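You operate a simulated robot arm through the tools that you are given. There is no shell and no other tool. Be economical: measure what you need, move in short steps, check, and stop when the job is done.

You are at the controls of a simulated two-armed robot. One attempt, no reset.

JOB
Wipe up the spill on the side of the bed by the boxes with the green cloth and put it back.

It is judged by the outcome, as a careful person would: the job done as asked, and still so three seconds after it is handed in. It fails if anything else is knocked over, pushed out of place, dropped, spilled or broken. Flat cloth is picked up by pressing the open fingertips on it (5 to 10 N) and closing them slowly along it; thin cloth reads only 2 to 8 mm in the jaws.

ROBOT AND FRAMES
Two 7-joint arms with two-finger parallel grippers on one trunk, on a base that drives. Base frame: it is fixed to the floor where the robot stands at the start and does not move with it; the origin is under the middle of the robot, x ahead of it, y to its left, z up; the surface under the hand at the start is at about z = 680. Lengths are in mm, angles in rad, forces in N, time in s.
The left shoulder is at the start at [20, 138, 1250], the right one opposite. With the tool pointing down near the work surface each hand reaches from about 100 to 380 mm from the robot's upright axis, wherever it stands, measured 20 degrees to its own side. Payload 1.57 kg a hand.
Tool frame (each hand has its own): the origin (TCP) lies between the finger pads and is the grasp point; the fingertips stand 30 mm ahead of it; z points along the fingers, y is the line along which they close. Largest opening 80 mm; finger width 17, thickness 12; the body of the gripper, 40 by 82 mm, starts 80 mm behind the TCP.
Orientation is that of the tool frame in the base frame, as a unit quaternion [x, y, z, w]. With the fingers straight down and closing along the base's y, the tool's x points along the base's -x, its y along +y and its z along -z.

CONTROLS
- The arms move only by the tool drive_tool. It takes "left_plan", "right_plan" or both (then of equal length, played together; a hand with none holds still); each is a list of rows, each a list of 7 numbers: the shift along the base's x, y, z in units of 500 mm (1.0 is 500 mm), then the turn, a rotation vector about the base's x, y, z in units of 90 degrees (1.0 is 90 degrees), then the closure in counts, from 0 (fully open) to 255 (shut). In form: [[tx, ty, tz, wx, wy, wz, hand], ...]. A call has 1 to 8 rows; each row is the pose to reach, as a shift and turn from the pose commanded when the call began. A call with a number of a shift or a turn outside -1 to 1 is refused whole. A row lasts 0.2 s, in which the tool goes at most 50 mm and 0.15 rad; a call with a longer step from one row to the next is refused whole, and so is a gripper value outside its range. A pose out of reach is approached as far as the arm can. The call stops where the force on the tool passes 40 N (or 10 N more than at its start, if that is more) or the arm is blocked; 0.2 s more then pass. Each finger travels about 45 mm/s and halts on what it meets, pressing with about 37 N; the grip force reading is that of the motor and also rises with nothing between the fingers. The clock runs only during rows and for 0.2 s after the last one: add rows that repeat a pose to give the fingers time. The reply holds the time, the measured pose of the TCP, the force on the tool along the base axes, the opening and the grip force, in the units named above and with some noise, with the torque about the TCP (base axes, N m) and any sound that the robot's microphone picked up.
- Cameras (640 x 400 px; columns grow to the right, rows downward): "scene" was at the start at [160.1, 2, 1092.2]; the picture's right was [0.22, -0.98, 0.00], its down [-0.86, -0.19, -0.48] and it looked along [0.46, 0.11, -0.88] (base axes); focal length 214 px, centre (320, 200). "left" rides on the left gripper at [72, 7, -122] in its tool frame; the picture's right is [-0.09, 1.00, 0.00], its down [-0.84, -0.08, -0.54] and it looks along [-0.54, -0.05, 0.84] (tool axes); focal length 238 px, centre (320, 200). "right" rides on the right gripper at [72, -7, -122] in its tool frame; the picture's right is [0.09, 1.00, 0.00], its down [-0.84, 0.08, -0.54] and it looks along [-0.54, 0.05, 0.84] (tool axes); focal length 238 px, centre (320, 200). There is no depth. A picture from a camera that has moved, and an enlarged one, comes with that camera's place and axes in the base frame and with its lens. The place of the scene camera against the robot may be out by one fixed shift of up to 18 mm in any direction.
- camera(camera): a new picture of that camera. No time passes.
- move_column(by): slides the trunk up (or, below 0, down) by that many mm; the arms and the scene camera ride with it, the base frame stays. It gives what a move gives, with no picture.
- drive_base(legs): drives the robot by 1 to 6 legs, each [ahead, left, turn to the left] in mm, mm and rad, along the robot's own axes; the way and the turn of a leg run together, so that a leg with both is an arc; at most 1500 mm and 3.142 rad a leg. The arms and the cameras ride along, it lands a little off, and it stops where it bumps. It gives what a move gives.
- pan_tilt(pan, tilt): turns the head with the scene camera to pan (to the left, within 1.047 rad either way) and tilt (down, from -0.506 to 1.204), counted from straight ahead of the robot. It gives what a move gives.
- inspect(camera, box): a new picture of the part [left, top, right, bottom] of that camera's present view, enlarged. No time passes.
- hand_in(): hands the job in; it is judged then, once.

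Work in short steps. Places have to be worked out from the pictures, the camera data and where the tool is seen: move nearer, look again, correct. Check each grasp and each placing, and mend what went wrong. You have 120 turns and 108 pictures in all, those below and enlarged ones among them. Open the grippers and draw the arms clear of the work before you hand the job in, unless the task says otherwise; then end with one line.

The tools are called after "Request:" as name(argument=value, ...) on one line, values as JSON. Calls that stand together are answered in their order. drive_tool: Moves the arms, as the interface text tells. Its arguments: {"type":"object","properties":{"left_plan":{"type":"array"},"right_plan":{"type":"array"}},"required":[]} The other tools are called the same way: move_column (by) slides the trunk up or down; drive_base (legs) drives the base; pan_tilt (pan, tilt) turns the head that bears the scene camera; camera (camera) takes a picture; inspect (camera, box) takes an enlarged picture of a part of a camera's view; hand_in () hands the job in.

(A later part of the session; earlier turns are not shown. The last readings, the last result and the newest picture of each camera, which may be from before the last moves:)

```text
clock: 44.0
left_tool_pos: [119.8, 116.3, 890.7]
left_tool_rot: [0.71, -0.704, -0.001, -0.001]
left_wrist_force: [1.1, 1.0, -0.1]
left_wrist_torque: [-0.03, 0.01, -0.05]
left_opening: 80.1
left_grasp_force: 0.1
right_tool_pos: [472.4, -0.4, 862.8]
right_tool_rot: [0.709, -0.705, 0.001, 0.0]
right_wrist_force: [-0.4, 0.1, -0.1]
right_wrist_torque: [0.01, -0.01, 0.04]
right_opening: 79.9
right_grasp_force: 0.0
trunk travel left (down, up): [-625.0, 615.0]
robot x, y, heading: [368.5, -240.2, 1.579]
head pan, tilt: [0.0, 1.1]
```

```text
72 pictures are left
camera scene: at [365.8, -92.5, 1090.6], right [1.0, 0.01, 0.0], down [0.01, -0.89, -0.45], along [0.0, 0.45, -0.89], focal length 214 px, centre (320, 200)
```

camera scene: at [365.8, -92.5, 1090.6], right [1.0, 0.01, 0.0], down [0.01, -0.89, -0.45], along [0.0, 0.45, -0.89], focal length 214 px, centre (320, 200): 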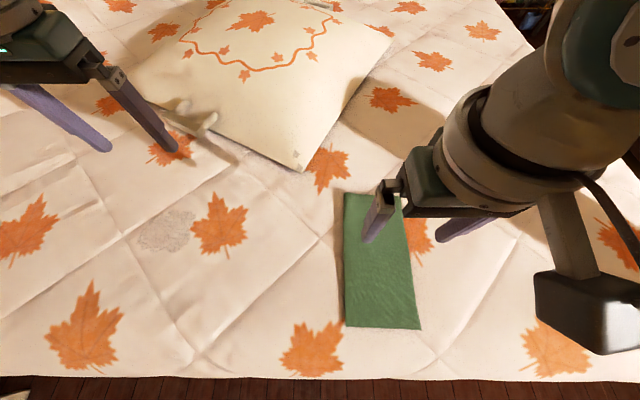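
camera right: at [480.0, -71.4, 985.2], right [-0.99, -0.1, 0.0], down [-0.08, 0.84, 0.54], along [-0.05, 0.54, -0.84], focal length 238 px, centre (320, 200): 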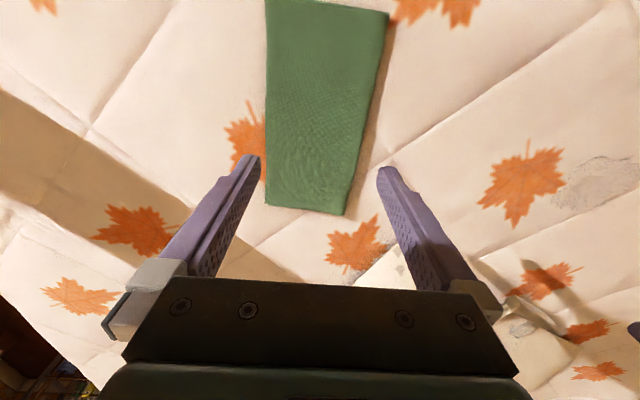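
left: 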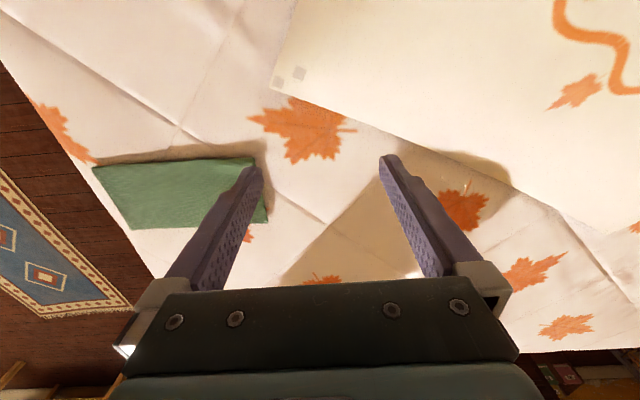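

From the wrist camera the cloth spans x 417–543, y −110…137: centre about (480, 14). I move over it and descend to TCP z ≈ 745.

Request:
drive_tool(right_plan=[[0.016, 0.03, -0.08, 0, 0, 0, 0], [0.016, 0.03, -0.16, 0, 0, 0, 0], [0.016, 0.03, -0.23, 0, 0, 0, 0]])

Request:
camera(camera="right")

Request:
camera(camera="scene")

```text
clock: 44.8
left_tool_pos: [119.6, 115.5, 890.1]
left_tool_rot: [0.71, -0.704, -0.001, -0.001]
left_wrist_force: [0.0, 0.6, -0.8]
left_wrist_torque: [-0.01, 0.04, 0.02]
left_opening: 80.1
left_grasp_force: 0.1
right_tool_pos: [479.0, 18.0, 746.9]
right_tool_rot: [0.71, -0.704, 0.0, 0.0]
right_wrist_force: [0.5, 0.0, -0.7]
right_wrist_torque: [0.02, -0.03, -0.02]
right_opening: 80.1
right_grasp_force: 0.0
trunk travel left (down, up): [-625.0, 615.0]
robot x, y, heading: [372.9, -243.9, 1.584]
head pan, tilt: [0.0, 1.1]
```

```text
71 pictures are left
camera right: at [487.6, -54.5, 868.5], right [-0.99, -0.1, 0.0], down [-0.09, 0.84, 0.54], along [-0.05, 0.54, -0.84], focal length 238 px, centre (320, 200)
```

right: 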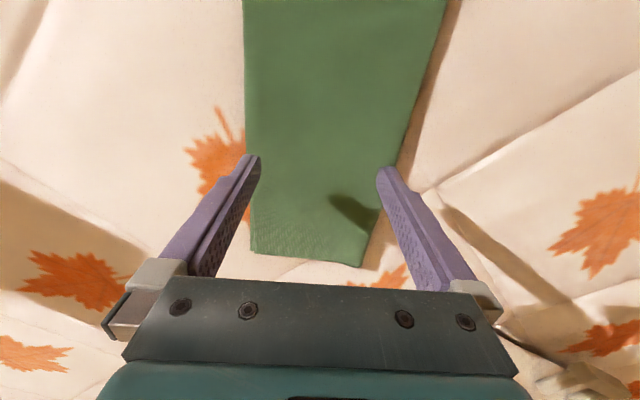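

```text
70 pictures are left
camera scene: at [365.7, -92.6, 1090.6], right [1.0, 0.01, 0.0], down [0.01, -0.89, -0.45], along [0.0, 0.45, -0.89], focal length 214 px, centre (320, 200)
```

scene: 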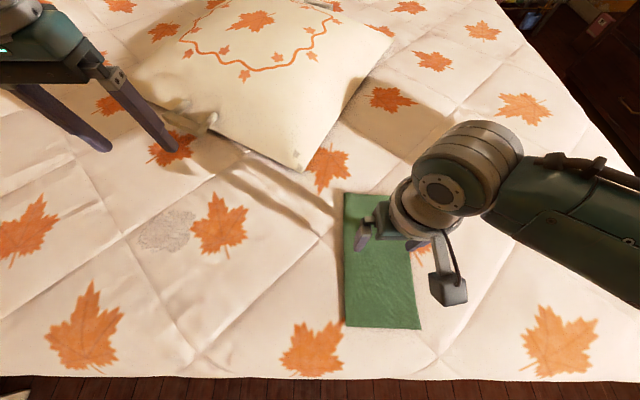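

Centred. Descend slowly to find contact.

Request:
drive_tool(right_plan=[[0, 0, -0.01, 0, 0, 0, 0], [0, 0, -0.02, 0, 0, 0, 0], [0, 0, -0.03, 0, 0, 0, 0], [0, 0, -0.04, 0, 0, 0, 0]])

```text
clock: 45.8
left_tool_pos: [119.5, 116.5, 890.2]
left_tool_rot: [0.709, -0.705, 0.0, -0.001]
left_wrist_force: [0.4, 0.6, 0.1]
left_wrist_torque: [0.02, -0.04, -0.03]
left_opening: 80.0
left_grasp_force: 0.0
right_tool_pos: [479.8, 17.8, 727.0]
right_tool_rot: [0.71, -0.704, -0.001, -0.001]
right_wrist_force: [-0.4, -0.1, 0.4]
right_wrist_torque: [-0.02, 0.01, 0.02]
right_opening: 79.9
right_grasp_force: 0.1
trunk travel left (down, up): [-625.0, 615.0]
robot x, y, heading: [371.6, -239.3, 1.576]
head pan, tilt: [0.0, 1.1]
```

No contact yet at 727; continue in 3 mm steps.

Request:
drive_tool(right_plan=[[0, 0, -0.006, 0, 0, 0, 0], [0, 0, -0.012, 0, 0, 0, 0], [0, 0, -0.018, 0, 0, 0, 0]])

```text
clock: 46.6
left_tool_pos: [119.2, 116.3, 889.9]
left_tool_rot: [0.71, -0.705, -0.001, -0.001]
left_wrist_force: [-0.2, -0.1, -0.3]
left_wrist_torque: [0.01, -0.01, -0.01]
left_opening: 79.9
left_grasp_force: 0.0
right_tool_pos: [479.9, 16.9, 718.5]
right_tool_rot: [0.71, -0.705, 0.0, -0.001]
right_wrist_force: [0.1, 0.1, -0.2]
right_wrist_torque: [-0.01, 0.02, -0.01]
right_opening: 80.0
right_grasp_force: 0.0
trunk travel left (down, up): [-625.0, 615.0]
robot x, y, heading: [369.1, -244.7, 1.582]
head pan, tilt: [0.0, 1.1]
```

Still free at 718.5; continue.

Request:
drive_tool(right_plan=[[0, 0, -0.006, 0, 0, 0, 0], [0, 0, -0.012, 0, 0, 0, 0]])

Request:
camera(camera="right")

```text
clock: 47.2
left_tool_pos: [119.1, 116.3, 891.4]
left_tool_rot: [0.71, -0.705, -0.001, -0.001]
left_wrist_force: [-0.3, -0.4, -0.7]
left_wrist_torque: [0.02, 0.0, -0.01]
left_opening: 79.7
left_grasp_force: 0.1
right_tool_pos: [478.8, 16.5, 712.9]
right_tool_rot: [0.71, -0.705, -0.001, 0.001]
right_wrist_force: [-0.2, -0.6, -0.3]
right_wrist_torque: [0.03, 0.02, -0.04]
right_opening: 80.0
right_grasp_force: 0.0
trunk travel left (down, up): [-625.0, 615.0]
robot x, y, heading: [369.5, -240.4, 1.584]
head pan, tilt: [0.0, 1.1]
```

```text
69 pictures are left
camera right: at [487.1, -55.8, 835.2], right [-1.0, -0.1, 0.0], down [-0.08, 0.84, 0.54], along [-0.05, 0.54, -0.84], focal length 238 px, centre (320, 200)
```

right: 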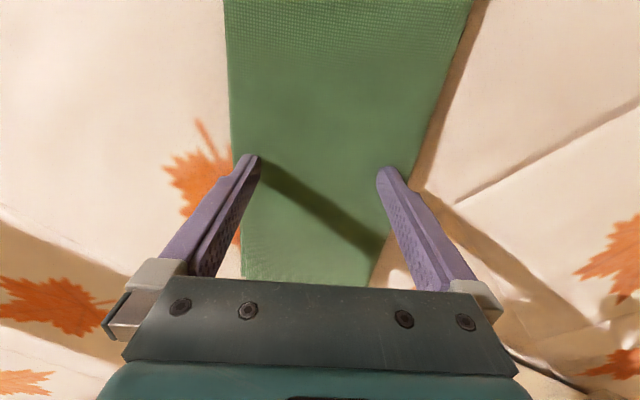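

Not touching yet, tips near the cloth; continue in 2 mm steps.

Request:
drive_tool(right_plan=[[0, 0, -0.004, 0, 0, 0, 0], [0, 0, -0.008, 0, 0, 0, 0], [0, 0, -0.012, 0, 0, 0, 0]])

```text
clock: 47.8
left_tool_pos: [120.0, 115.4, 891.0]
left_tool_rot: [0.709, -0.705, -0.001, 0.0]
left_wrist_force: [-0.2, 0.3, 0.1]
left_wrist_torque: [-0.02, 0.0, 0.01]
left_opening: 79.8
left_grasp_force: 0.0
right_tool_pos: [478.6, 17.3, 712.0]
right_tool_rot: [0.709, -0.705, 0.0, 0.0]
right_wrist_force: [0.2, -8.2, 30.1]
right_wrist_torque: [-0.24, -1.21, -0.28]
right_opening: 80.0
right_grasp_force: 0.0
trunk travel left (down, up): [-625.0, 615.0]
robot x, y, heading: [371.2, -244.3, 1.578]
head pan, tilt: [0.0, 1.1]
stopped in row 3 (right hand): the force on the tool passed its limit at 47 N (the readings are from after the stop); the commanded pose is now the measured one
```

Contact at TCP z ≈ 712 with ~30 N; ease up to 5–10 N.

Request:
drive_tool(right_plan=[[0, 0, 0.003, 0, 0, 0, 0], [0, 0, 0.003, 0, 0, 0, 0]])

```text
clock: 48.4
left_tool_pos: [119.7, 117.2, 891.5]
left_tool_rot: [0.71, -0.705, 0.0, -0.001]
left_wrist_force: [-0.4, -0.2, 0.3]
left_wrist_torque: [0.0, -0.03, 0.0]
left_opening: 80.3
left_grasp_force: 0.1
right_tool_pos: [479.2, 15.9, 712.7]
right_tool_rot: [0.71, -0.704, -0.001, 0.0]
right_wrist_force: [0.1, -0.6, 4.0]
right_wrist_torque: [0.0, -0.18, -0.01]
right_opening: 80.0
right_grasp_force: 0.0
trunk travel left (down, up): [-625.0, 615.0]
robot x, y, heading: [371.3, -242.9, 1.576]
head pan, tilt: [0.0, 1.1]
```

4 N now; press ~0.25 mm more and close slowly.

Request:
drive_tool(right_plan=[[0, 0, -0.0006, 0, 0, 0, 0], [0, 0, -0.0006, 0, 0, 0, 25], [0, 0, -0.0006, 0, 0, 0, 50], [0, 0, -0.0006, 0, 0, 0, 75], [0, 0, -0.0006, 0, 0, 0, 100], [0, 0, -0.0006, 0, 0, 0, 125], [0, 0, -0.0006, 0, 0, 0, 150]])

Request:
camera(camera="right")

```text
clock: 50.0
left_tool_pos: [118.8, 115.9, 891.5]
left_tool_rot: [0.709, -0.706, -0.001, -0.001]
left_wrist_force: [-0.3, -0.4, -0.5]
left_wrist_torque: [-0.01, 0.02, -0.01]
left_opening: 79.9
left_grasp_force: 0.1
right_tool_pos: [477.8, 17.1, 712.2]
right_tool_rot: [0.71, -0.704, -0.001, -0.001]
right_wrist_force: [-0.6, 0.1, 1.3]
right_wrist_torque: [0.02, -0.03, 0.01]
right_opening: 33.4
right_grasp_force: 0.0
trunk travel left (down, up): [-625.0, 615.0]
robot x, y, heading: [367.9, -242.9, 1.578]
head pan, tilt: [0.0, 1.1]
```

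```text
68 pictures are left
camera right: at [486.3, -55.8, 834.2], right [-1.0, -0.1, 0.0], down [-0.08, 0.84, 0.54], along [-0.05, 0.54, -0.84], focal length 238 px, centre (320, 200)
```

right: 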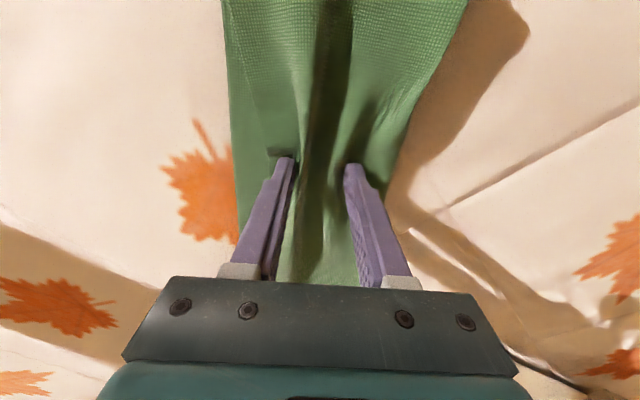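

The cloth is bunching up between the fingers. Continue closing with slightly more press.

Request:
drive_tool(right_plan=[[0, 0, -0.0006, 0, 0, 0, 175], [0, 0, -0.0006, 0, 0, 0, 200], [0, 0, -0.0006, 0, 0, 0, 225], [0, 0, -0.0006, 0, 0, 0, 255], [0, 0, -0.0006, 0, 0, 0, 255], [0, 0, -0.0006, 0, 0, 0, 255]])

Request:
camera(camera="right")

```text
clock: 51.4
left_tool_pos: [118.0, 115.7, 891.6]
left_tool_rot: [0.709, -0.705, 0.0, -0.001]
left_wrist_force: [0.1, -0.5, -0.1]
left_wrist_torque: [0.03, -0.05, -0.03]
left_opening: 79.9
left_grasp_force: 0.0
right_tool_pos: [478.2, 16.1, 712.6]
right_tool_rot: [0.71, -0.705, -0.002, 0.0]
right_wrist_force: [-0.7, 0.1, 2.0]
right_wrist_torque: [0.04, -0.02, 0.02]
right_opening: 3.0
right_grasp_force: 23.9
trunk travel left (down, up): [-625.0, 615.0]
robot x, y, heading: [370.2, -245.6, 1.578]
head pan, tilt: [0.0, 1.1]
```

```text
67 pictures are left
camera right: at [485.9, -55.8, 834.0], right [-1.0, -0.1, 0.0], down [-0.08, 0.84, 0.54], along [-0.05, 0.54, -0.84], focal length 238 px, centre (320, 200)
```

right: 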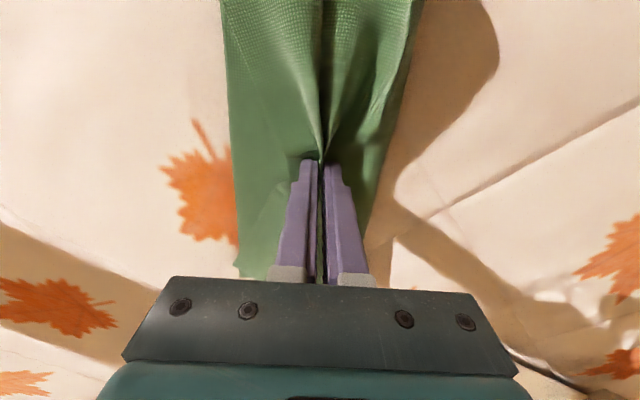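

Opening 3.0 mm with 24 N: cloth is pinched. Lift slowly and look.

Request:
drive_tool(right_plan=[[0, 0, 0.03, 0, 0, 0, 255], [0, 0, 0.07, 0, 0, 0, 255], [0, 0, 0.12, 0, 0, 0, 255], [0, 0, 0.18, 0, 0, 0, 255], [0, 0, 0.24, 0, 0, 0, 255], [0, 0, 0.3, 0, 0, 0, 255]])

Request:
camera(camera="right")

Request:
camera(camera="scene")

```text
clock: 52.8
left_tool_pos: [118.5, 116.0, 891.2]
left_tool_rot: [0.709, -0.705, 0.0, -0.001]
left_wrist_force: [0.2, -0.6, -0.6]
left_wrist_torque: [0.03, -0.02, 0.01]
left_opening: 80.2
left_grasp_force: 0.1
right_tool_pos: [478.5, 16.5, 861.4]
right_tool_rot: [0.71, -0.704, -0.001, 0.0]
right_wrist_force: [0.0, -0.1, -0.3]
right_wrist_torque: [-0.02, 0.0, 0.02]
right_opening: 3.1
right_grasp_force: 24.1
trunk travel left (down, up): [-625.0, 615.0]
robot x, y, heading: [372.5, -242.6, 1.573]
head pan, tilt: [0.0, 1.1]
```

```text
66 pictures are left
camera right: at [486.5, -55.7, 983.5], right [-1.0, -0.1, 0.0], down [-0.08, 0.84, 0.54], along [-0.05, 0.54, -0.84], focal length 238 px, centre (320, 200)
```

right: 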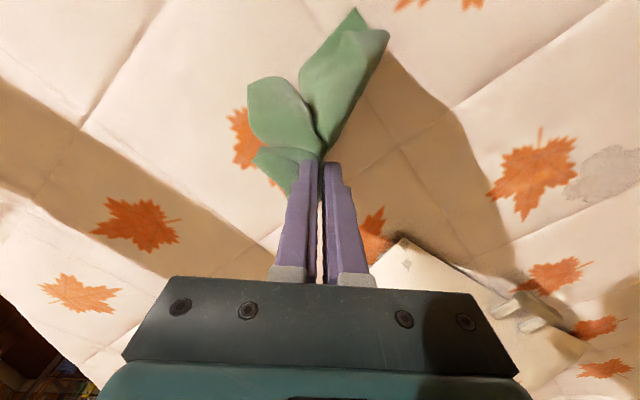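

```text
65 pictures are left
camera scene: at [365.8, -92.6, 1090.6], right [1.0, 0.01, 0.0], down [0.01, -0.89, -0.45], along [0.0, 0.45, -0.89], focal length 214 px, centre (320, 200)
```

scene: 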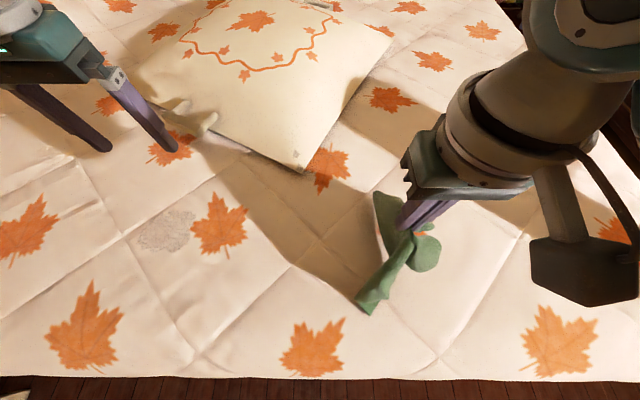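

Cloth is held securely. I raise it a little and drive the robot 300 mm left toward the stain.

Request:
drive_tool(right_plan=[[0, 0, 0.07, 0, 0, 0, 255], [0, 0, 0.12, 0, 0, 0, 255]])

Request:
drive_base(legs=[[0, 300, 0]])

Request:
camera(camera="right")

Request:
camera(camera="scene")

```text
clock: 53.4
left_tool_pos: [118.8, 116.7, 890.5]
left_tool_rot: [0.709, -0.705, -0.001, -0.001]
left_wrist_force: [-0.2, -0.7, -0.2]
left_wrist_torque: [0.02, -0.02, 0.02]
left_opening: 80.2
left_grasp_force: 0.0
right_tool_pos: [477.4, 17.8, 920.0]
right_tool_rot: [0.709, -0.705, 0.0, -0.001]
right_wrist_force: [0.1, 0.2, 0.2]
right_wrist_torque: [-0.01, -0.04, -0.01]
right_opening: 3.3
right_grasp_force: 24.6
trunk travel left (down, up): [-625.0, 615.0]
robot x, y, heading: [370.3, -242.3, 1.581]
head pan, tilt: [0.0, 1.1]
```

```text
clock: 55.5
left_tool_pos: [-186.0, 114.5, 890.6]
left_tool_rot: [0.709, -0.705, -0.001, -0.001]
left_wrist_force: [-0.3, -0.3, -0.7]
left_wrist_torque: [-0.01, 0.0, 0.01]
left_opening: 79.8
left_grasp_force: 0.0
right_tool_pos: [172.3, 17.0, 920.8]
right_tool_rot: [0.708, -0.706, -0.001, 0.001]
right_wrist_force: [-0.7, 0.2, 0.6]
right_wrist_torque: [-0.02, -0.02, 0.0]
right_opening: 3.2
right_grasp_force: 24.7
trunk travel left (down, up): [-625.0, 615.0]
robot x, y, heading: [63.6, -245.8, 1.575]
head pan, tilt: [0.0, 1.1]
```

```text
64 pictures are left
camera right: at [181.1, -55.9, 1042.5], right [-1.0, -0.1, 0.0], down [-0.08, 0.84, 0.54], along [-0.05, 0.54, -0.84], focal length 238 px, centre (320, 200)
```

right: 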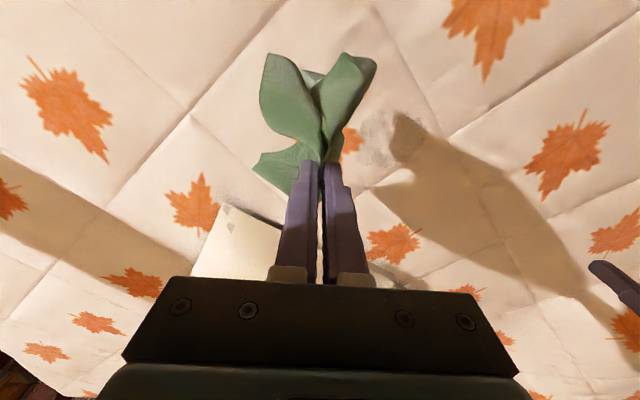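

```text
63 pictures are left
camera scene: at [61.1, -94.5, 1090.6], right [1.0, 0.0, 0.0], down [0.0, -0.89, -0.45], along [0.0, 0.45, -0.89], focal length 214 px, centre (320, 200)
```

scene: 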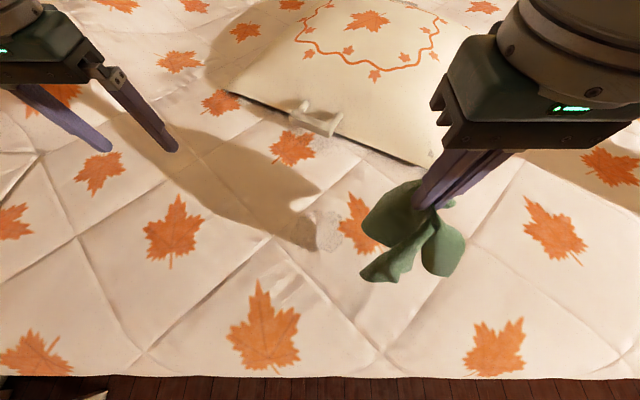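

Stain centre refined to about (70, 46), ~100 mm wide. I move to its right part and lower the cloth near the bed.

Request:
drive_tool(right_plan=[[-0.05, 0.02, -0.06, 0, 0, 0, 255], [-0.1, 0.05, -0.13, 0, 0, 0, 255], [-0.124, 0.058, -0.22, 0, 0, 0, 255], [-0.124, 0.058, -0.3, 0, 0, 0, 255], [-0.124, 0.058, -0.36, 0, 0, 0, 255]])

Request:
camera(camera="scene")

Request:
camera(camera="right")

```text
clock: 56.7
left_tool_pos: [-184.9, 115.0, 889.7]
left_tool_rot: [0.709, -0.705, 0.0, -0.001]
left_wrist_force: [-0.6, -0.1, 0.8]
left_wrist_torque: [0.03, -0.01, -0.01]
left_opening: 79.7
left_grasp_force: 0.0
right_tool_pos: [110.1, 43.7, 737.8]
right_tool_rot: [0.709, -0.705, -0.002, -0.001]
right_wrist_force: [-0.1, -0.3, 0.5]
right_wrist_torque: [0.01, -0.04, 0.0]
right_opening: 3.1
right_grasp_force: 24.2
trunk travel left (down, up): [-625.0, 615.0]
robot x, y, heading: [63.8, -243.7, 1.573]
head pan, tilt: [0.0, 1.1]
```

```text
62 pictures are left
camera scene: at [61.1, -94.5, 1090.6], right [1.0, 0.0, 0.0], down [0.0, -0.89, -0.45], along [0.0, 0.45, -0.89], focal length 214 px, centre (320, 200)
```

scene: 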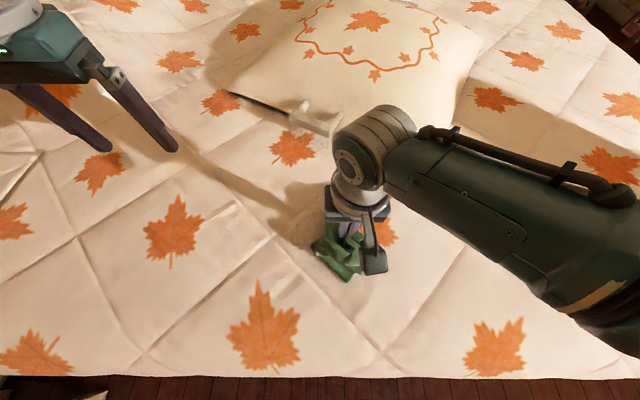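

```text
61 pictures are left
camera right: at [118.5, -29.4, 859.7], right [-1.0, -0.1, 0.0], down [-0.08, 0.83, 0.54], along [-0.05, 0.54, -0.84], focal length 238 px, centre (320, 200)
```

right: 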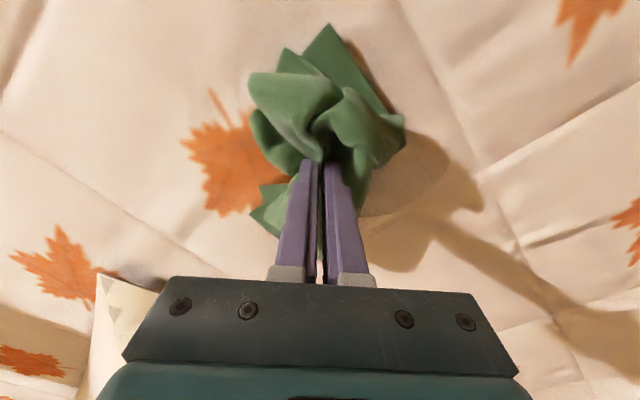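

The bunched cloth already lies by the stain. Lower to gentle contact.

Request:
drive_tool(right_plan=[[0, 0, -0.012, 0, 0, 0, 255], [0, 0, -0.022, 0, 0, 0, 255], [0, 0, -0.03, 0, 0, 0, 255], [0, 0, -0.036, 0, 0, 0, 255]])

```text
clock: 57.7
left_tool_pos: [-185.7, 113.8, 890.4]
left_tool_rot: [0.709, -0.705, -0.001, 0.0]
left_wrist_force: [-0.5, 0.3, 0.4]
left_wrist_torque: [-0.01, 0.01, -0.01]
left_opening: 79.9
left_grasp_force: 0.1
right_tool_pos: [110.8, 44.6, 722.1]
right_tool_rot: [0.709, -0.705, -0.002, -0.002]
right_wrist_force: [-0.6, 0.0, -0.2]
right_wrist_torque: [-0.02, 0.0, 0.0]
right_opening: 3.1
right_grasp_force: 23.9
trunk travel left (down, up): [-625.0, 615.0]
robot x, y, heading: [60.8, -241.8, 1.576]
head pan, tilt: [0.0, 1.1]
```

Continue down in 2 mm steps.

Request:
drive_tool(right_plan=[[0, 0, -0.004, 0, 0, 0, 255], [0, 0, -0.008, 0, 0, 0, 255], [0, 0, -0.012, 0, 0, 0, 255], [0, 0, -0.016, 0, 0, 0, 255]])

```text
clock: 58.7
left_tool_pos: [-185.8, 113.8, 890.9]
left_tool_rot: [0.708, -0.706, -0.001, -0.001]
left_wrist_force: [-0.3, 0.2, 0.0]
left_wrist_torque: [0.01, -0.01, -0.01]
left_opening: 80.1
left_grasp_force: 0.0
right_tool_pos: [111.3, 46.2, 715.1]
right_tool_rot: [0.709, -0.705, -0.003, -0.001]
right_wrist_force: [0.3, -0.3, 4.7]
right_wrist_torque: [0.0, -0.02, -0.01]
right_opening: 3.1
right_grasp_force: 24.2
trunk travel left (down, up): [-625.0, 615.0]
robot x, y, heading: [65.5, -244.3, 1.577]
head pan, tilt: [0.0, 1.1]
```

Contact at 4.7 N. Press ~1 mm more and stroke left over the stain and back.

Request:
drive_tool(right_plan=[[0, 0, -0.002, 0, 0, 0, 255], [-0.05, 0, -0.002, 0, 0, 0, 255], [-0.1, 0, -0.002, 0, 0, 0, 255], [-0.15, 0, -0.002, 0, 0, 0, 255], [-0.19, 0, -0.002, 0, 0, 0, 255], [-0.19, 0.03, -0.002, 0, 0, 0, 255], [-0.13, 0.03, -0.002, 0, 0, 0, 255], [-0.07, 0.03, -0.002, 0, 0, 0, 255]])

Request:
camera(camera="right")

Request:
camera(camera="scene")

```text
clock: 59.4
left_tool_pos: [-185.5, 114.1, 892.2]
left_tool_rot: [0.708, -0.706, 0.0, 0.0]
left_wrist_force: [-0.6, -0.2, 0.3]
left_wrist_torque: [0.02, 0.02, -0.03]
left_opening: 79.9
left_grasp_force: 0.0
right_tool_pos: [89.7, 49.2, 712.4]
right_tool_rot: [-0.693, 0.721, -0.001, -0.004]
right_wrist_force: [-10.2, -19.4, 84.3]
right_wrist_torque: [-0.51, -0.38, -0.14]
right_opening: 3.3
right_grasp_force: 24.4
right hand out of reach, approached as far as the arm can: row 3
trunk travel left (down, up): [-625.0, 615.0]
robot x, y, heading: [66.6, -245.4, 1.577]
head pan, tilt: [0.0, 1.1]
stopped in row 3 (right hand): the force on the tool passed its limit at 189 N (the readings are from after the stop); the commanded pose is now the measured one
```

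```text
60 pictures are left
camera right: at [95.7, -22.6, 834.9], right [-1.0, -0.05, 0.0], down [-0.04, 0.84, 0.54], along [-0.03, 0.54, -0.84], focal length 238 px, centre (320, 200)
```

right: 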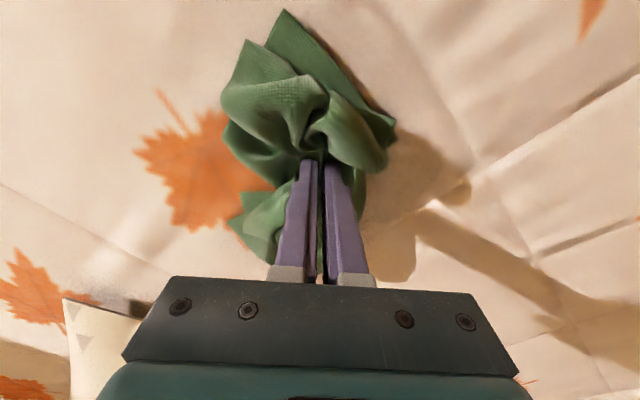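

```text
59 pictures are left
camera scene: at [57.2, -91.1, 1096.0], right [1.0, 0.05, 0.0], down [0.04, -0.86, -0.51], along [-0.03, 0.51, -0.86], focal length 214 px, centre (320, 200)
```

scene: 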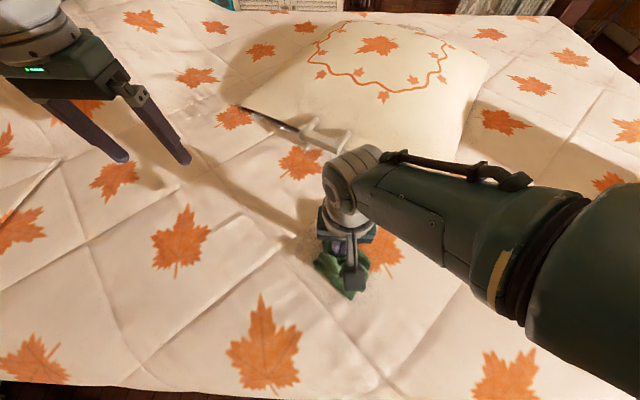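

The arm ran out of its range (crossing in front) and pressed hard; I raise it straight up now and will re-station the base further left.

Request:
drive_tool(right_plan=[[0.01, 0, 0.02, 0, 0, 0, 255], [0.03, 0, 0.06, 0, 0, 0, 255], [0.05, 0, 0.12, 0, 0, 0, 255]])

Request:
camera(camera="scene")

```text
clock: 60.2
left_tool_pos: [-183.8, 114.5, 889.8]
left_tool_rot: [0.708, -0.706, 0.0, -0.001]
left_wrist_force: [-0.1, -0.2, 0.2]
left_wrist_torque: [0.02, 0.0, 0.02]
left_opening: 80.0
left_grasp_force: 0.1
right_tool_pos: [116.3, 46.0, 770.0]
right_tool_rot: [-0.695, 0.719, -0.004, -0.002]
right_wrist_force: [0.0, 0.0, 0.0]
right_wrist_torque: [0.01, 0.0, 0.0]
right_opening: 3.0
right_grasp_force: 24.0
trunk travel left (down, up): [-625.0, 615.0]
robot x, y, heading: [65.1, -244.7, 1.573]
head pan, tilt: [0.0, 1.1]
```

```text
58 pictures are left
camera scene: at [61.4, -94.6, 1090.4], right [1.0, 0.01, 0.0], down [0.0, -0.89, -0.45], along [0.0, 0.45, -0.89], focal length 214 px, centre (320, 200)
```

scene: 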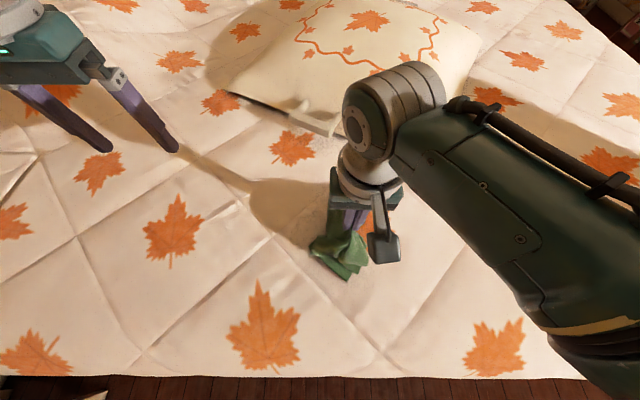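

Lift more, then drive 110 mm left so the stain is straight in the right hand's best zone.

Request:
drive_tool(right_plan=[[0, 0, 0.08, 0, 0, 0, 255], [0, 0, 0.16, 0, 0, 0, 255], [0, 0, 0.22, 0, 0, 0, 255]])

Request:
drive_base(legs=[[0, 110, 0]])

Request:
camera(camera="scene")

Request:
camera(camera="right")

```text
clock: 61.0
left_tool_pos: [-184.4, 115.2, 890.6]
left_tool_rot: [0.707, -0.707, 0.0, -0.001]
left_wrist_force: [0.8, 0.0, -0.6]
left_wrist_torque: [-0.01, 0.03, -0.01]
left_opening: 79.8
left_grasp_force: 0.1
right_tool_pos: [116.5, 46.4, 879.9]
right_tool_rot: [-0.695, 0.719, -0.003, -0.001]
right_wrist_force: [-0.1, -0.4, 0.0]
right_wrist_torque: [-0.01, -0.04, 0.0]
right_opening: 2.9
right_grasp_force: 23.9
trunk travel left (down, up): [-625.0, 615.0]
robot x, y, heading: [66.4, -244.8, 1.575]
head pan, tilt: [0.0, 1.1]
```

```text
clock: 62.2
left_tool_pos: [-294.1, 113.4, 889.8]
left_tool_rot: [0.708, -0.706, -0.001, -0.001]
left_wrist_force: [-0.2, 0.2, 0.3]
left_wrist_torque: [0.02, -0.03, -0.01]
left_opening: 80.0
left_grasp_force: 0.0
right_tool_pos: [6.9, 44.9, 879.5]
right_tool_rot: [-0.695, 0.719, -0.002, -0.002]
right_wrist_force: [-0.3, 0.0, -0.1]
right_wrist_torque: [-0.02, 0.0, 0.01]
right_opening: 3.0
right_grasp_force: 24.4
trunk travel left (down, up): [-625.0, 615.0]
robot x, y, heading: [-46.5, -249.1, 1.577]
head pan, tilt: [0.0, 1.1]
```

```text
57 pictures are left
camera scene: at [-48.4, -95.2, 1090.6], right [1.0, 0.01, 0.0], down [0.0, -0.89, -0.45], along [0.0, 0.45, -0.89], focal length 214 px, centre (320, 200)
```

scene: 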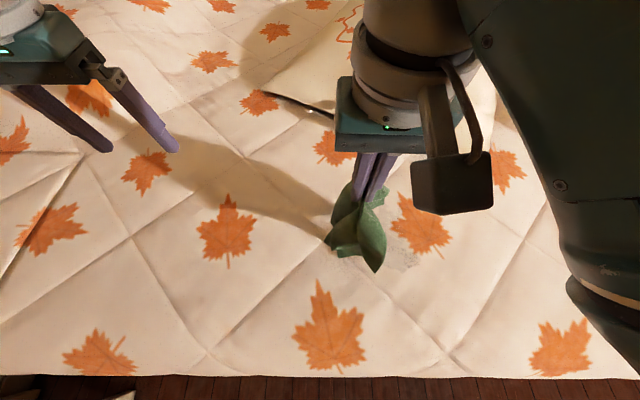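

```text
56 pictures are left
camera right: at [11.9, -26.1, 1002.2], right [-1.0, -0.06, 0.0], down [-0.05, 0.84, 0.54], along [-0.03, 0.54, -0.84], focal length 238 px, centre (320, 200)
```

right: 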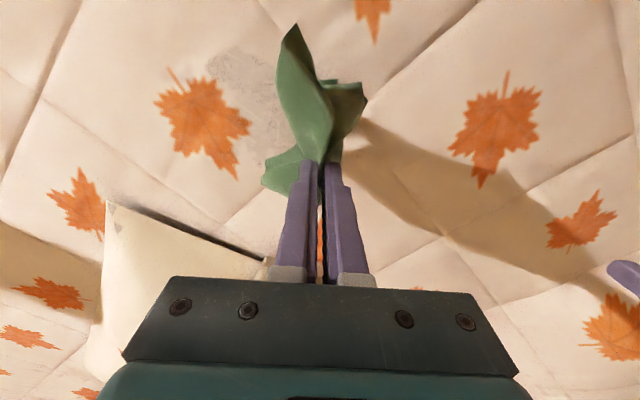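

Enlarge to see the stain's extent.

Request:
inspect(camera="right", box=[160, 20, 400, 170])

```text
2.67 times, centred on (280, 95) of right
camera zoom: at [11.9, -26.1, 1002.2], right [-1.0, -0.06, 0.0], down [-0.05, 0.84, 0.54], along [-0.03, 0.54, -0.84], focal length 636 px, centre (427, 480)
```

zoom: 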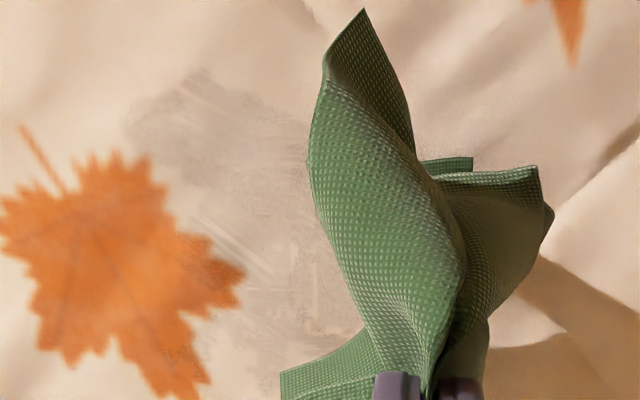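

The strokes did remove streaks. The stain spans about x 25–142, y −20…113. I drive 40 mm ahead for better reach, then move over the stain's right-near part and lower.

Request:
drive_base(legs=[[40, 0, 0]])

Request:
drive_tool(right_plan=[[0.07, -0.05, -0.05, 0, 0, 0, 255], [0.14, -0.1, -0.1, 0, 0, 0, 255], [0.2, -0.13, -0.16, 0, 0, 0, 255], [0.22, -0.15, -0.24, 0, 0, 0, 255], [0.22, -0.15, -0.31, 0, 0, 0, 255], [0.22, -0.15, -0.32, 0, 0, 0, 255]])

```text
clock: 63.0
left_tool_pos: [-294.8, 153.6, 889.0]
left_tool_rot: [0.708, -0.706, 0.001, -0.001]
left_wrist_force: [0.4, 0.4, -0.6]
left_wrist_torque: [-0.01, 0.04, -0.01]
left_opening: 79.8
left_grasp_force: 0.1
right_tool_pos: [6.6, 84.7, 880.5]
right_tool_rot: [-0.695, 0.719, -0.003, -0.002]
right_wrist_force: [-0.2, 0.9, 0.5]
right_wrist_torque: [-0.02, 0.0, -0.02]
right_opening: 3.1
right_grasp_force: 24.6
trunk travel left (down, up): [-625.0, 615.0]
robot x, y, heading: [-43.1, -205.8, 1.577]
head pan, tilt: [0.0, 1.1]
```

```text
clock: 64.4
left_tool_pos: [-293.5, 154.0, 890.0]
left_tool_rot: [0.709, -0.706, 0.001, -0.001]
left_wrist_force: [-0.4, -0.3, -0.8]
left_wrist_torque: [0.0, 0.05, 0.02]
left_opening: 79.9
left_grasp_force: 0.0
right_tool_pos: [117.0, 10.2, 719.8]
right_tool_rot: [-0.695, 0.719, -0.003, -0.003]
right_wrist_force: [-0.1, -0.5, 0.4]
right_wrist_torque: [0.0, -0.02, -0.02]
right_opening: 3.2
right_grasp_force: 24.2
trunk travel left (down, up): [-625.0, 615.0]
robot x, y, heading: [-44.0, -205.3, 1.571]
head pan, tilt: [0.0, 1.1]
```

Lower gently to contact.

Request:
drive_tool(right_plan=[[0, 0, -0.006, 0, 0, 0, 255], [0, 0, -0.01, 0, 0, 0, 255], [0, 0, -0.014, 0, 0, 0, 255]])

```text
clock: 65.2
left_tool_pos: [-294.9, 152.9, 890.3]
left_tool_rot: [0.708, -0.706, 0.0, -0.001]
left_wrist_force: [0.3, -0.2, 0.4]
left_wrist_torque: [0.02, -0.01, -0.03]
left_opening: 79.9
left_grasp_force: 0.0
right_tool_pos: [115.6, 9.8, 713.0]
right_tool_rot: [-0.695, 0.719, -0.003, -0.002]
right_wrist_force: [0.5, -0.2, 1.4]
right_wrist_torque: [0.01, 0.0, 0.02]
right_opening: 3.1
right_grasp_force: 24.3
trunk travel left (down, up): [-625.0, 615.0]
robot x, y, heading: [-42.7, -208.2, 1.58]
head pan, tilt: [0.0, 1.1]
```

Light contact; add ~1 mm and begin serpentine strokes.

Request:
drive_tool(right_plan=[[0, 0, -0.003, 0, 0, 0, 255], [0.04, -0.02, -0.003, 0, 0, 0, 255], [-0.02, -0.02, -0.003, 0, 0, 0, 255], [-0.08, -0.02, -0.003, 0, 0, 0, 255], [-0.14, -0.02, -0.003, 0, 0, 0, 255], [-0.16, 0.02, -0.003, 0, 0, 0, 255], [-0.1, 0.02, -0.003, 0, 0, 0, 255], [-0.04, 0.02, -0.003, 0, 0, 0, 255]])

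```text
clock: 67.0
left_tool_pos: [-295.3, 154.6, 890.8]
left_tool_rot: [0.709, -0.705, -0.001, -0.001]
left_wrist_force: [0.3, 0.6, 0.4]
left_wrist_torque: [-0.01, -0.02, 0.02]
left_opening: 80.1
left_grasp_force: 0.0
right_tool_pos: [92.1, 22.1, 711.8]
right_tool_rot: [-0.696, 0.718, 0.001, -0.002]
right_wrist_force: [-7.0, 1.0, 16.7]
right_wrist_torque: [0.02, 0.06, 0.02]
right_opening: 3.1
right_grasp_force: 24.3
trunk travel left (down, up): [-625.0, 615.0]
robot x, y, heading: [-44.3, -208.0, 1.577]
head pan, tilt: [0.0, 1.1]
```

Works well at ~17 N. Continue the serpentine upward in y.

Request:
drive_tool(right_plan=[[0.06, 0, 0.001, 0, 0, 0, 255], [0.09, 0.03, 0.001, 0, 0, 0, 255], [0.03, 0.04, 0.001, 0, 0, 0, 255], [-0.03, 0.04, 0.001, 0, 0, 0, 255], [-0.09, 0.04, 0.001, 0, 0, 0, 255], [-0.13, 0.05, 0.001, 0, 0, 0, 255], [-0.12, 0.08, 0.001, 0, 0, 0, 255], [-0.06, 0.08, 0.001, 0, 0, 0, 255]])

Request:
drive_tool(right_plan=[[0.06, 0, 0, 0, 0, 0, 255], [0.12, 0, 0, 0, 0, 0, 255], [0.14, 0.03, 0, 0, 0, 0, 255], [0.08, 0.04, 0, 0, 0, 0, 255], [0.02, 0.04, 0, 0, 0, 0, 255], [-0.04, 0.04, 0, 0, 0, 0, 255], [-0.08, 0.04, 0, 0, 0, 0, 255], [-0.07, 0.08, 0, 0, 0, 0, 255]])

```text
clock: 67.6
left_tool_pos: [-294.5, 151.8, 889.5]
left_tool_rot: [0.708, -0.706, 0.0, -0.001]
left_wrist_force: [-0.5, 0.5, 0.0]
left_wrist_torque: [0.0, 0.0, -0.01]
left_opening: 79.9
left_grasp_force: 0.1
right_tool_pos: [128.4, 27.7, 712.0]
right_tool_rot: [-0.695, 0.719, 0.001, -0.008]
right_wrist_force: [-4.2, -5.8, 22.2]
right_wrist_torque: [-0.18, -0.04, -0.04]
right_opening: 2.9
right_grasp_force: 24.1
trunk travel left (down, up): [-625.0, 615.0]
robot x, y, heading: [-45.2, -211.2, 1.571]
head pan, tilt: [0.0, 1.1]
stopped in row 2 (right hand): the force on the tool passed its limit at 46 N (the readings are from after the stop); the commanded pose is now the measured one
```

```text
clock: 68.3
left_tool_pos: [-294.3, 152.9, 889.5]
left_tool_rot: [0.708, -0.706, 0.001, -0.001]
left_wrist_force: [1.1, 0.0, -0.4]
left_wrist_torque: [-0.03, 0.0, 0.02]
left_opening: 80.0
left_grasp_force: 0.0
right_tool_pos: [189.7, 31.4, 712.3]
right_tool_rot: [-0.695, 0.719, 0.001, -0.011]
right_wrist_force: [-5.2, -6.1, 22.9]
right_wrist_torque: [-0.17, -0.02, -0.08]
right_opening: 2.9
right_grasp_force: 24.3
trunk travel left (down, up): [-625.0, 615.0]
robot x, y, heading: [-44.8, -206.4, 1.574]
head pan, tilt: [0.0, 1.1]
stopped in row 3 (right hand): the force on the tool passed its limit at 57 N (the readings are from after the stop); the commanded pose is now the measured one
```

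The bed rises slightly there, so force tripped. Lift clear and inspect the result so far.

Request:
drive_tool(right_plan=[[0, 0, 0.06, 0, 0, 0, 255], [0.06, 0, 0.16, 0, 0, 0, 255], [0.12, 0.02, 0.24, 0, 0, 0, 255]])

Request:
inspect(camera="scene", box=[240, 130, 560, 330])

Request:
camera(camera="right")

```text
refused: row 2 steps farther than a row can; nothing moved
```

```text
2.00 times, centred on (400, 230) of scene
camera zoom: at [-48.8, -56.0, 1090.5], right [1.0, 0.01, 0.0], down [0.0, -0.89, -0.45], along [0.0, 0.45, -0.89], focal length 429 px, centre (160, 140)
```

zoom: 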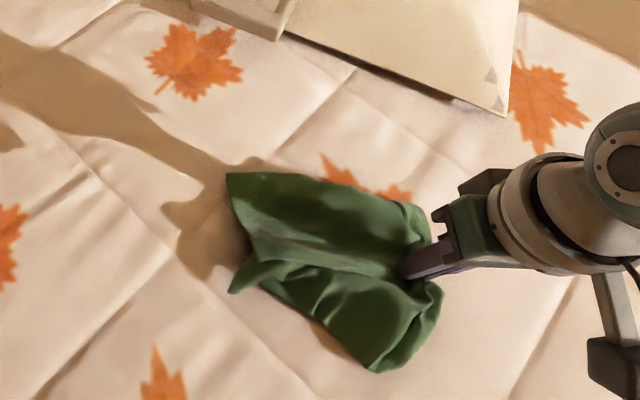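

```text
53 pictures are left
camera right: at [196.0, -40.2, 834.6], right [-1.0, -0.06, 0.02], down [-0.04, 0.85, 0.53], along [-0.05, 0.53, -0.85], focal length 238 px, centre (320, 200)
```

right: 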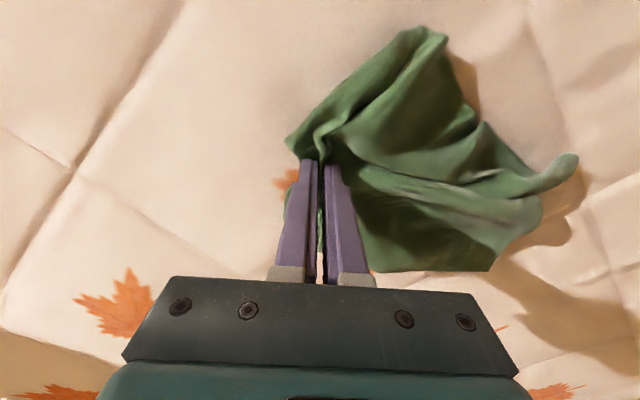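

Lift with smaller steps.

Request:
drive_tool(right_plan=[[0, 0, 0.04, 0, 0, 0, 255], [0, 0, 0.12, 0, 0, 0, 255], [0, 0, 0.2, 0, 0, 0, 255], [0, 0, 0.28, 0, 0, 0, 255]])

Request:
inspect(camera="scene", box=[240, 130, 560, 330])

Request:
camera(camera="right")

```text
clock: 69.3
left_tool_pos: [-295.0, 153.4, 890.8]
left_tool_rot: [0.708, -0.706, 0.001, -0.001]
left_wrist_force: [-0.3, 0.1, 0.5]
left_wrist_torque: [0.03, 0.06, -0.02]
left_opening: 79.8
left_grasp_force: 0.0
right_tool_pos: [191.8, 28.6, 850.0]
right_tool_rot: [-0.695, 0.719, -0.002, -0.01]
right_wrist_force: [-0.3, 0.3, -0.4]
right_wrist_torque: [0.02, 0.01, -0.01]
right_opening: 2.8
right_grasp_force: 24.4
trunk travel left (down, up): [-625.0, 615.0]
robot x, y, heading: [-43.9, -208.9, 1.575]
head pan, tilt: [0.0, 1.1]
```

```text
2.00 times, centred on (400, 230) of scene
camera zoom: at [-48.6, -55.7, 1090.6], right [1.0, 0.01, 0.0], down [0.0, -0.89, -0.45], along [0.0, 0.45, -0.89], focal length 429 px, centre (160, 140)
```

zoom: 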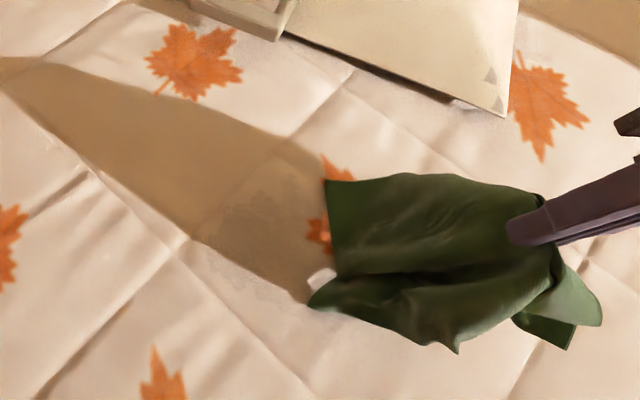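

```text
51 pictures are left
camera right: at [197.7, -41.6, 973.3], right [-1.0, -0.06, 0.01], down [-0.04, 0.85, 0.53], along [-0.04, 0.53, -0.85], focal length 238 px, centre (320, 200)
```

right: 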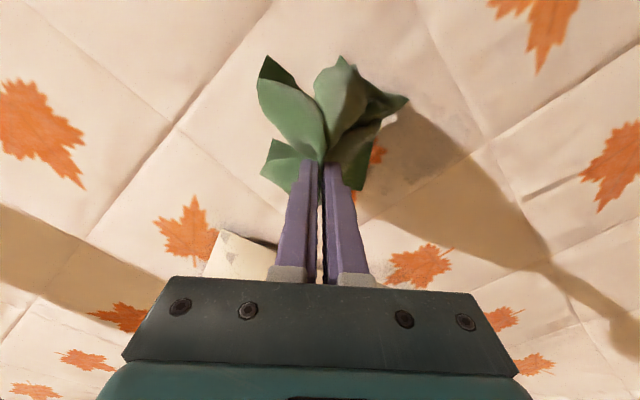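

Remaining stain (in shadow) spans about x 0–95, y −10…95. I go back down at (100, 5) for more strokes.

Request:
drive_tool(right_plan=[[-0.06, -0.02, -0.05, 0, 0, 0, 255], [-0.12, -0.04, -0.1, 0, 0, 0, 255], [-0.17, -0.05, -0.17, 0, 0, 0, 255], [-0.18, -0.05, -0.25, 0, 0, 0, 255], [-0.18, -0.05, -0.27, 0, 0, 0, 255], [-0.18, -0.05, -0.274, 0, 0, 0, 255]])

```text
clock: 70.7
left_tool_pos: [-294.9, 151.3, 890.6]
left_tool_rot: [0.709, -0.705, 0.001, 0.0]
left_wrist_force: [0.1, 0.2, -0.4]
left_wrist_torque: [0.01, 0.02, 0.01]
left_opening: 79.8
left_grasp_force: 0.0
right_tool_pos: [98.8, 5.0, 713.9]
right_tool_rot: [-0.696, 0.718, -0.001, -0.01]
right_wrist_force: [0.0, 0.2, 3.9]
right_wrist_torque: [0.03, -0.05, 0.0]
right_opening: 2.9
right_grasp_force: 24.5
trunk travel left (down, up): [-625.0, 615.0]
robot x, y, heading: [-44.2, -207.0, 1.574]
head pan, tilt: [0.0, 1.1]
```

Stroke left to x≈0, back at y≈20, left again at y≈38.

Request:
drive_tool(right_plan=[[-0.06, 0, -0.003, 0, 0, 0, 255], [-0.12, 0, -0.003, 0, 0, 0, 255], [-0.19, 0, -0.003, 0, 0, 0, 255], [-0.2, 0.03, -0.002, 0, 0, 0, 255], [-0.13, 0.03, -0.001, 0, 0, 0, 255], [-0.06, 0.03, -0.001, 0, 0, 0, 255], [0.0, 0.03, -0.001, 0, 0, 0, 255], [0.01, 0.06, 0.001, 0, 0, 0, 255]])

```text
clock: 72.5
left_tool_pos: [-294.3, 153.1, 890.7]
left_tool_rot: [0.708, -0.706, 0.0, -0.001]
left_wrist_force: [0.0, -0.3, 0.2]
left_wrist_torque: [-0.01, -0.01, 0.01]
left_opening: 80.1
left_grasp_force: 0.1
right_tool_pos: [103.3, 33.9, 716.0]
right_tool_rot: [-0.696, 0.718, -0.001, -0.01]
right_wrist_force: [-1.1, -1.3, 0.5]
right_wrist_torque: [-0.02, 0.01, -0.02]
right_opening: 3.0
right_grasp_force: 24.3
trunk travel left (down, up): [-625.0, 615.0]
robot x, y, heading: [-43.4, -204.1, 1.575]
head pan, tilt: [0.0, 1.1]
```

Contact is light here; lower 1.5 mm and continue left at y≈35, back at y≈52.

Request:
drive_tool(right_plan=[[0, 0, -0.004, 0, 0, 0, 255], [-0.06, 0, -0.004, 0, 0, 0, 255], [-0.12, 0, -0.004, 0, 0, 0, 255], [-0.2, 0, -0.004, 0, 0, 0, 255], [-0.21, 0.035, -0.003, 0, 0, 0, 255], [-0.14, 0.035, -0.003, 0, 0, 0, 255], [-0.07, 0.035, -0.003, 0, 0, 0, 255], [0.0, 0.035, -0.003, 0, 0, 0, 255]])

```text
clock: 74.3
left_tool_pos: [-294.5, 152.4, 891.6]
left_tool_rot: [0.708, -0.706, 0.0, -0.001]
left_wrist_force: [0.4, 0.1, 0.4]
left_wrist_torque: [-0.02, 0.0, -0.02]
left_opening: 80.2
left_grasp_force: 0.0
right_tool_pos: [104.2, 52.1, 713.5]
right_tool_rot: [-0.695, 0.719, -0.001, -0.01]
right_wrist_force: [0.4, 0.3, 0.1]
right_wrist_torque: [-0.01, -0.02, 0.05]
right_opening: 2.9
right_grasp_force: 24.5
trunk travel left (down, up): [-625.0, 615.0]
robot x, y, heading: [-46.2, -206.7, 1.576]
head pan, tilt: [0.0, 1.1]
```

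Lower slightly more and sweep at y≈52 and y≈70.

Request:
drive_tool(right_plan=[[0, 0, -0.004, 0, 0, 0, 255], [-0.06, 0, -0.005, 0, 0, 0, 255], [-0.12, 0, -0.005, 0, 0, 0, 255], [-0.2, 0, -0.005, 0, 0, 0, 255], [-0.21, 0.035, -0.005, 0, 0, 0, 255], [-0.14, 0.035, -0.005, 0, 0, 0, 255], [-0.07, 0.035, -0.005, 0, 0, 0, 255], [0.0, 0.035, -0.005, 0, 0, 0, 255]])

```text
clock: 75.4
left_tool_pos: [-292.0, 153.6, 890.3]
left_tool_rot: [0.708, -0.706, 0.001, -0.002]
left_wrist_force: [-0.1, 0.4, -0.3]
left_wrist_torque: [0.02, 0.0, -0.03]
left_opening: 79.9
left_grasp_force: 0.0
right_tool_pos: [10.7, 56.8, 711.9]
right_tool_rot: [-0.695, 0.719, -0.005, -0.005]
right_wrist_force: [8.7, -6.3, 32.0]
right_wrist_torque: [-0.14, -0.52, -0.06]
right_opening: 3.4
right_grasp_force: 24.2
trunk travel left (down, up): [-625.0, 615.0]
robot x, y, heading: [-44.3, -206.4, 1.576]
head pan, tilt: [0.0, 1.1]
stopped in row 5 (right hand): the force on the tool passed its limit at 60 N (the readings are from after the stop); the commanded pose is now the measured one
```

Tripped at the left end; ease up 2 mm, then sweep right at y≈72 descending again, and back at y≈90.

Request:
drive_tool(right_plan=[[0, 0.005, 0.005, 0, 0, 0, 255], [0.01, 0.035, 0.005, 0, 0, 0, 255], [0.06, 0.035, 0.003, 0, 0, 0, 255], [0.12, 0.035, 0.002, 0, 0, 0, 255], [0.18, 0.035, 0.001, 0, 0, 0, 255], [0.18, 0.07, 0.002, 0, 0, 0, 255], [0.12, 0.07, 0.002, 0, 0, 0, 255], [0.06, 0.07, 0.003, 0, 0, 0, 255]])

```text
clock: 76.7
left_tool_pos: [-295.1, 152.5, 890.3]
left_tool_rot: [0.708, -0.706, 0.001, 0.0]
left_wrist_force: [0.0, -0.4, -0.2]
left_wrist_torque: [0.0, -0.01, 0.04]
left_opening: 80.0
left_grasp_force: 0.1
right_tool_pos: [89.9, 78.4, 713.2]
right_tool_rot: [-0.696, 0.718, 0.0, -0.016]
right_wrist_force: [-4.5, -6.7, 26.1]
right_wrist_torque: [-0.18, -0.04, -0.01]
right_opening: 3.2
right_grasp_force: 24.3
trunk travel left (down, up): [-625.0, 615.0]
robot x, y, heading: [-40.8, -210.3, 1.572]
head pan, tilt: [0.0, 1.1]
stopped in row 6 (right hand): the force on the tool passed its limit at 58 N (the readings are from after the stop); the commanded pose is now the measured one
```

Lift and check progress; moving right so the spot is visible.

Request:
drive_tool(right_plan=[[0, 0, 0.05, 0, 0, 0, 255], [0.03, 0, 0.13, 0, 0, 0, 255], [0.08, 0, 0.2, 0, 0, 0, 255], [0.14, 0, 0.27, 0, 0, 0, 255], [0.2, 0, 0.32, 0, 0, 0, 255]])

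Request:
inspect(camera="scene", box=[270, 150, 510, 300])

```text
clock: 77.9
left_tool_pos: [-293.1, 152.2, 889.3]
left_tool_rot: [0.708, -0.706, 0.001, -0.001]
left_wrist_force: [-0.4, 0.0, -0.6]
left_wrist_torque: [-0.01, 0.01, 0.0]
left_opening: 80.2
left_grasp_force: 0.1
right_tool_pos: [193.0, 78.4, 872.3]
right_tool_rot: [-0.697, 0.717, -0.003, -0.014]
right_wrist_force: [-1.0, 0.2, -1.1]
right_wrist_torque: [-0.05, -0.03, 0.05]
right_opening: 3.0
right_grasp_force: 23.8
trunk travel left (down, up): [-625.0, 615.0]
robot x, y, heading: [-48.4, -206.1, 1.576]
head pan, tilt: [0.0, 1.1]
```

```text
2.67 times, centred on (390, 225) of scene
camera zoom: at [-48.5, -55.7, 1090.6], right [1.0, 0.01, 0.0], down [0.01, -0.89, -0.45], along [0.0, 0.45, -0.89], focal length 572 px, centre (133, 133)
```

zoom: 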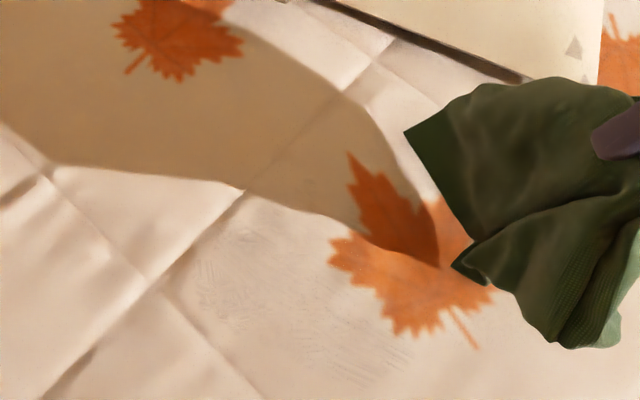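

Most is gone; faint remnants at the left edge (x 0–45, y 20–65) and near strip (y ≈ −15, x 20–115). Second pass starting at (125, −15).

Request:
drive_tool(right_plan=[[-0.03, -0.05, -0.05, 0, 0, 0, 255], [-0.06, -0.1, -0.11, 0, 0, 0, 255], [-0.1, -0.15, -0.17, 0, 0, 0, 255], [-0.136, -0.186, -0.23, 0, 0, 0, 255], [-0.136, -0.186, -0.3, 0, 0, 0, 255], [-0.136, -0.186, -0.318, 0, 0, 0, 255]])

```text
clock: 79.3
left_tool_pos: [-293.1, 153.5, 889.7]
left_tool_rot: [0.708, -0.706, 0.001, -0.001]
left_wrist_force: [-0.7, 1.3, -0.7]
left_wrist_torque: [0.02, -0.03, -0.04]
left_opening: 79.8
left_grasp_force: 0.0
right_tool_pos: [123.4, -12.3, 712.5]
right_tool_rot: [-0.696, 0.718, -0.001, -0.012]
right_wrist_force: [-1.1, -2.6, 31.1]
right_wrist_torque: [-0.22, -0.27, -0.05]
right_opening: 3.1
right_grasp_force: 24.3
trunk travel left (down, up): [-625.0, 615.0]
robot x, y, heading: [-46.8, -203.4, 1.578]
head pan, tilt: [0.0, 1.1]
```

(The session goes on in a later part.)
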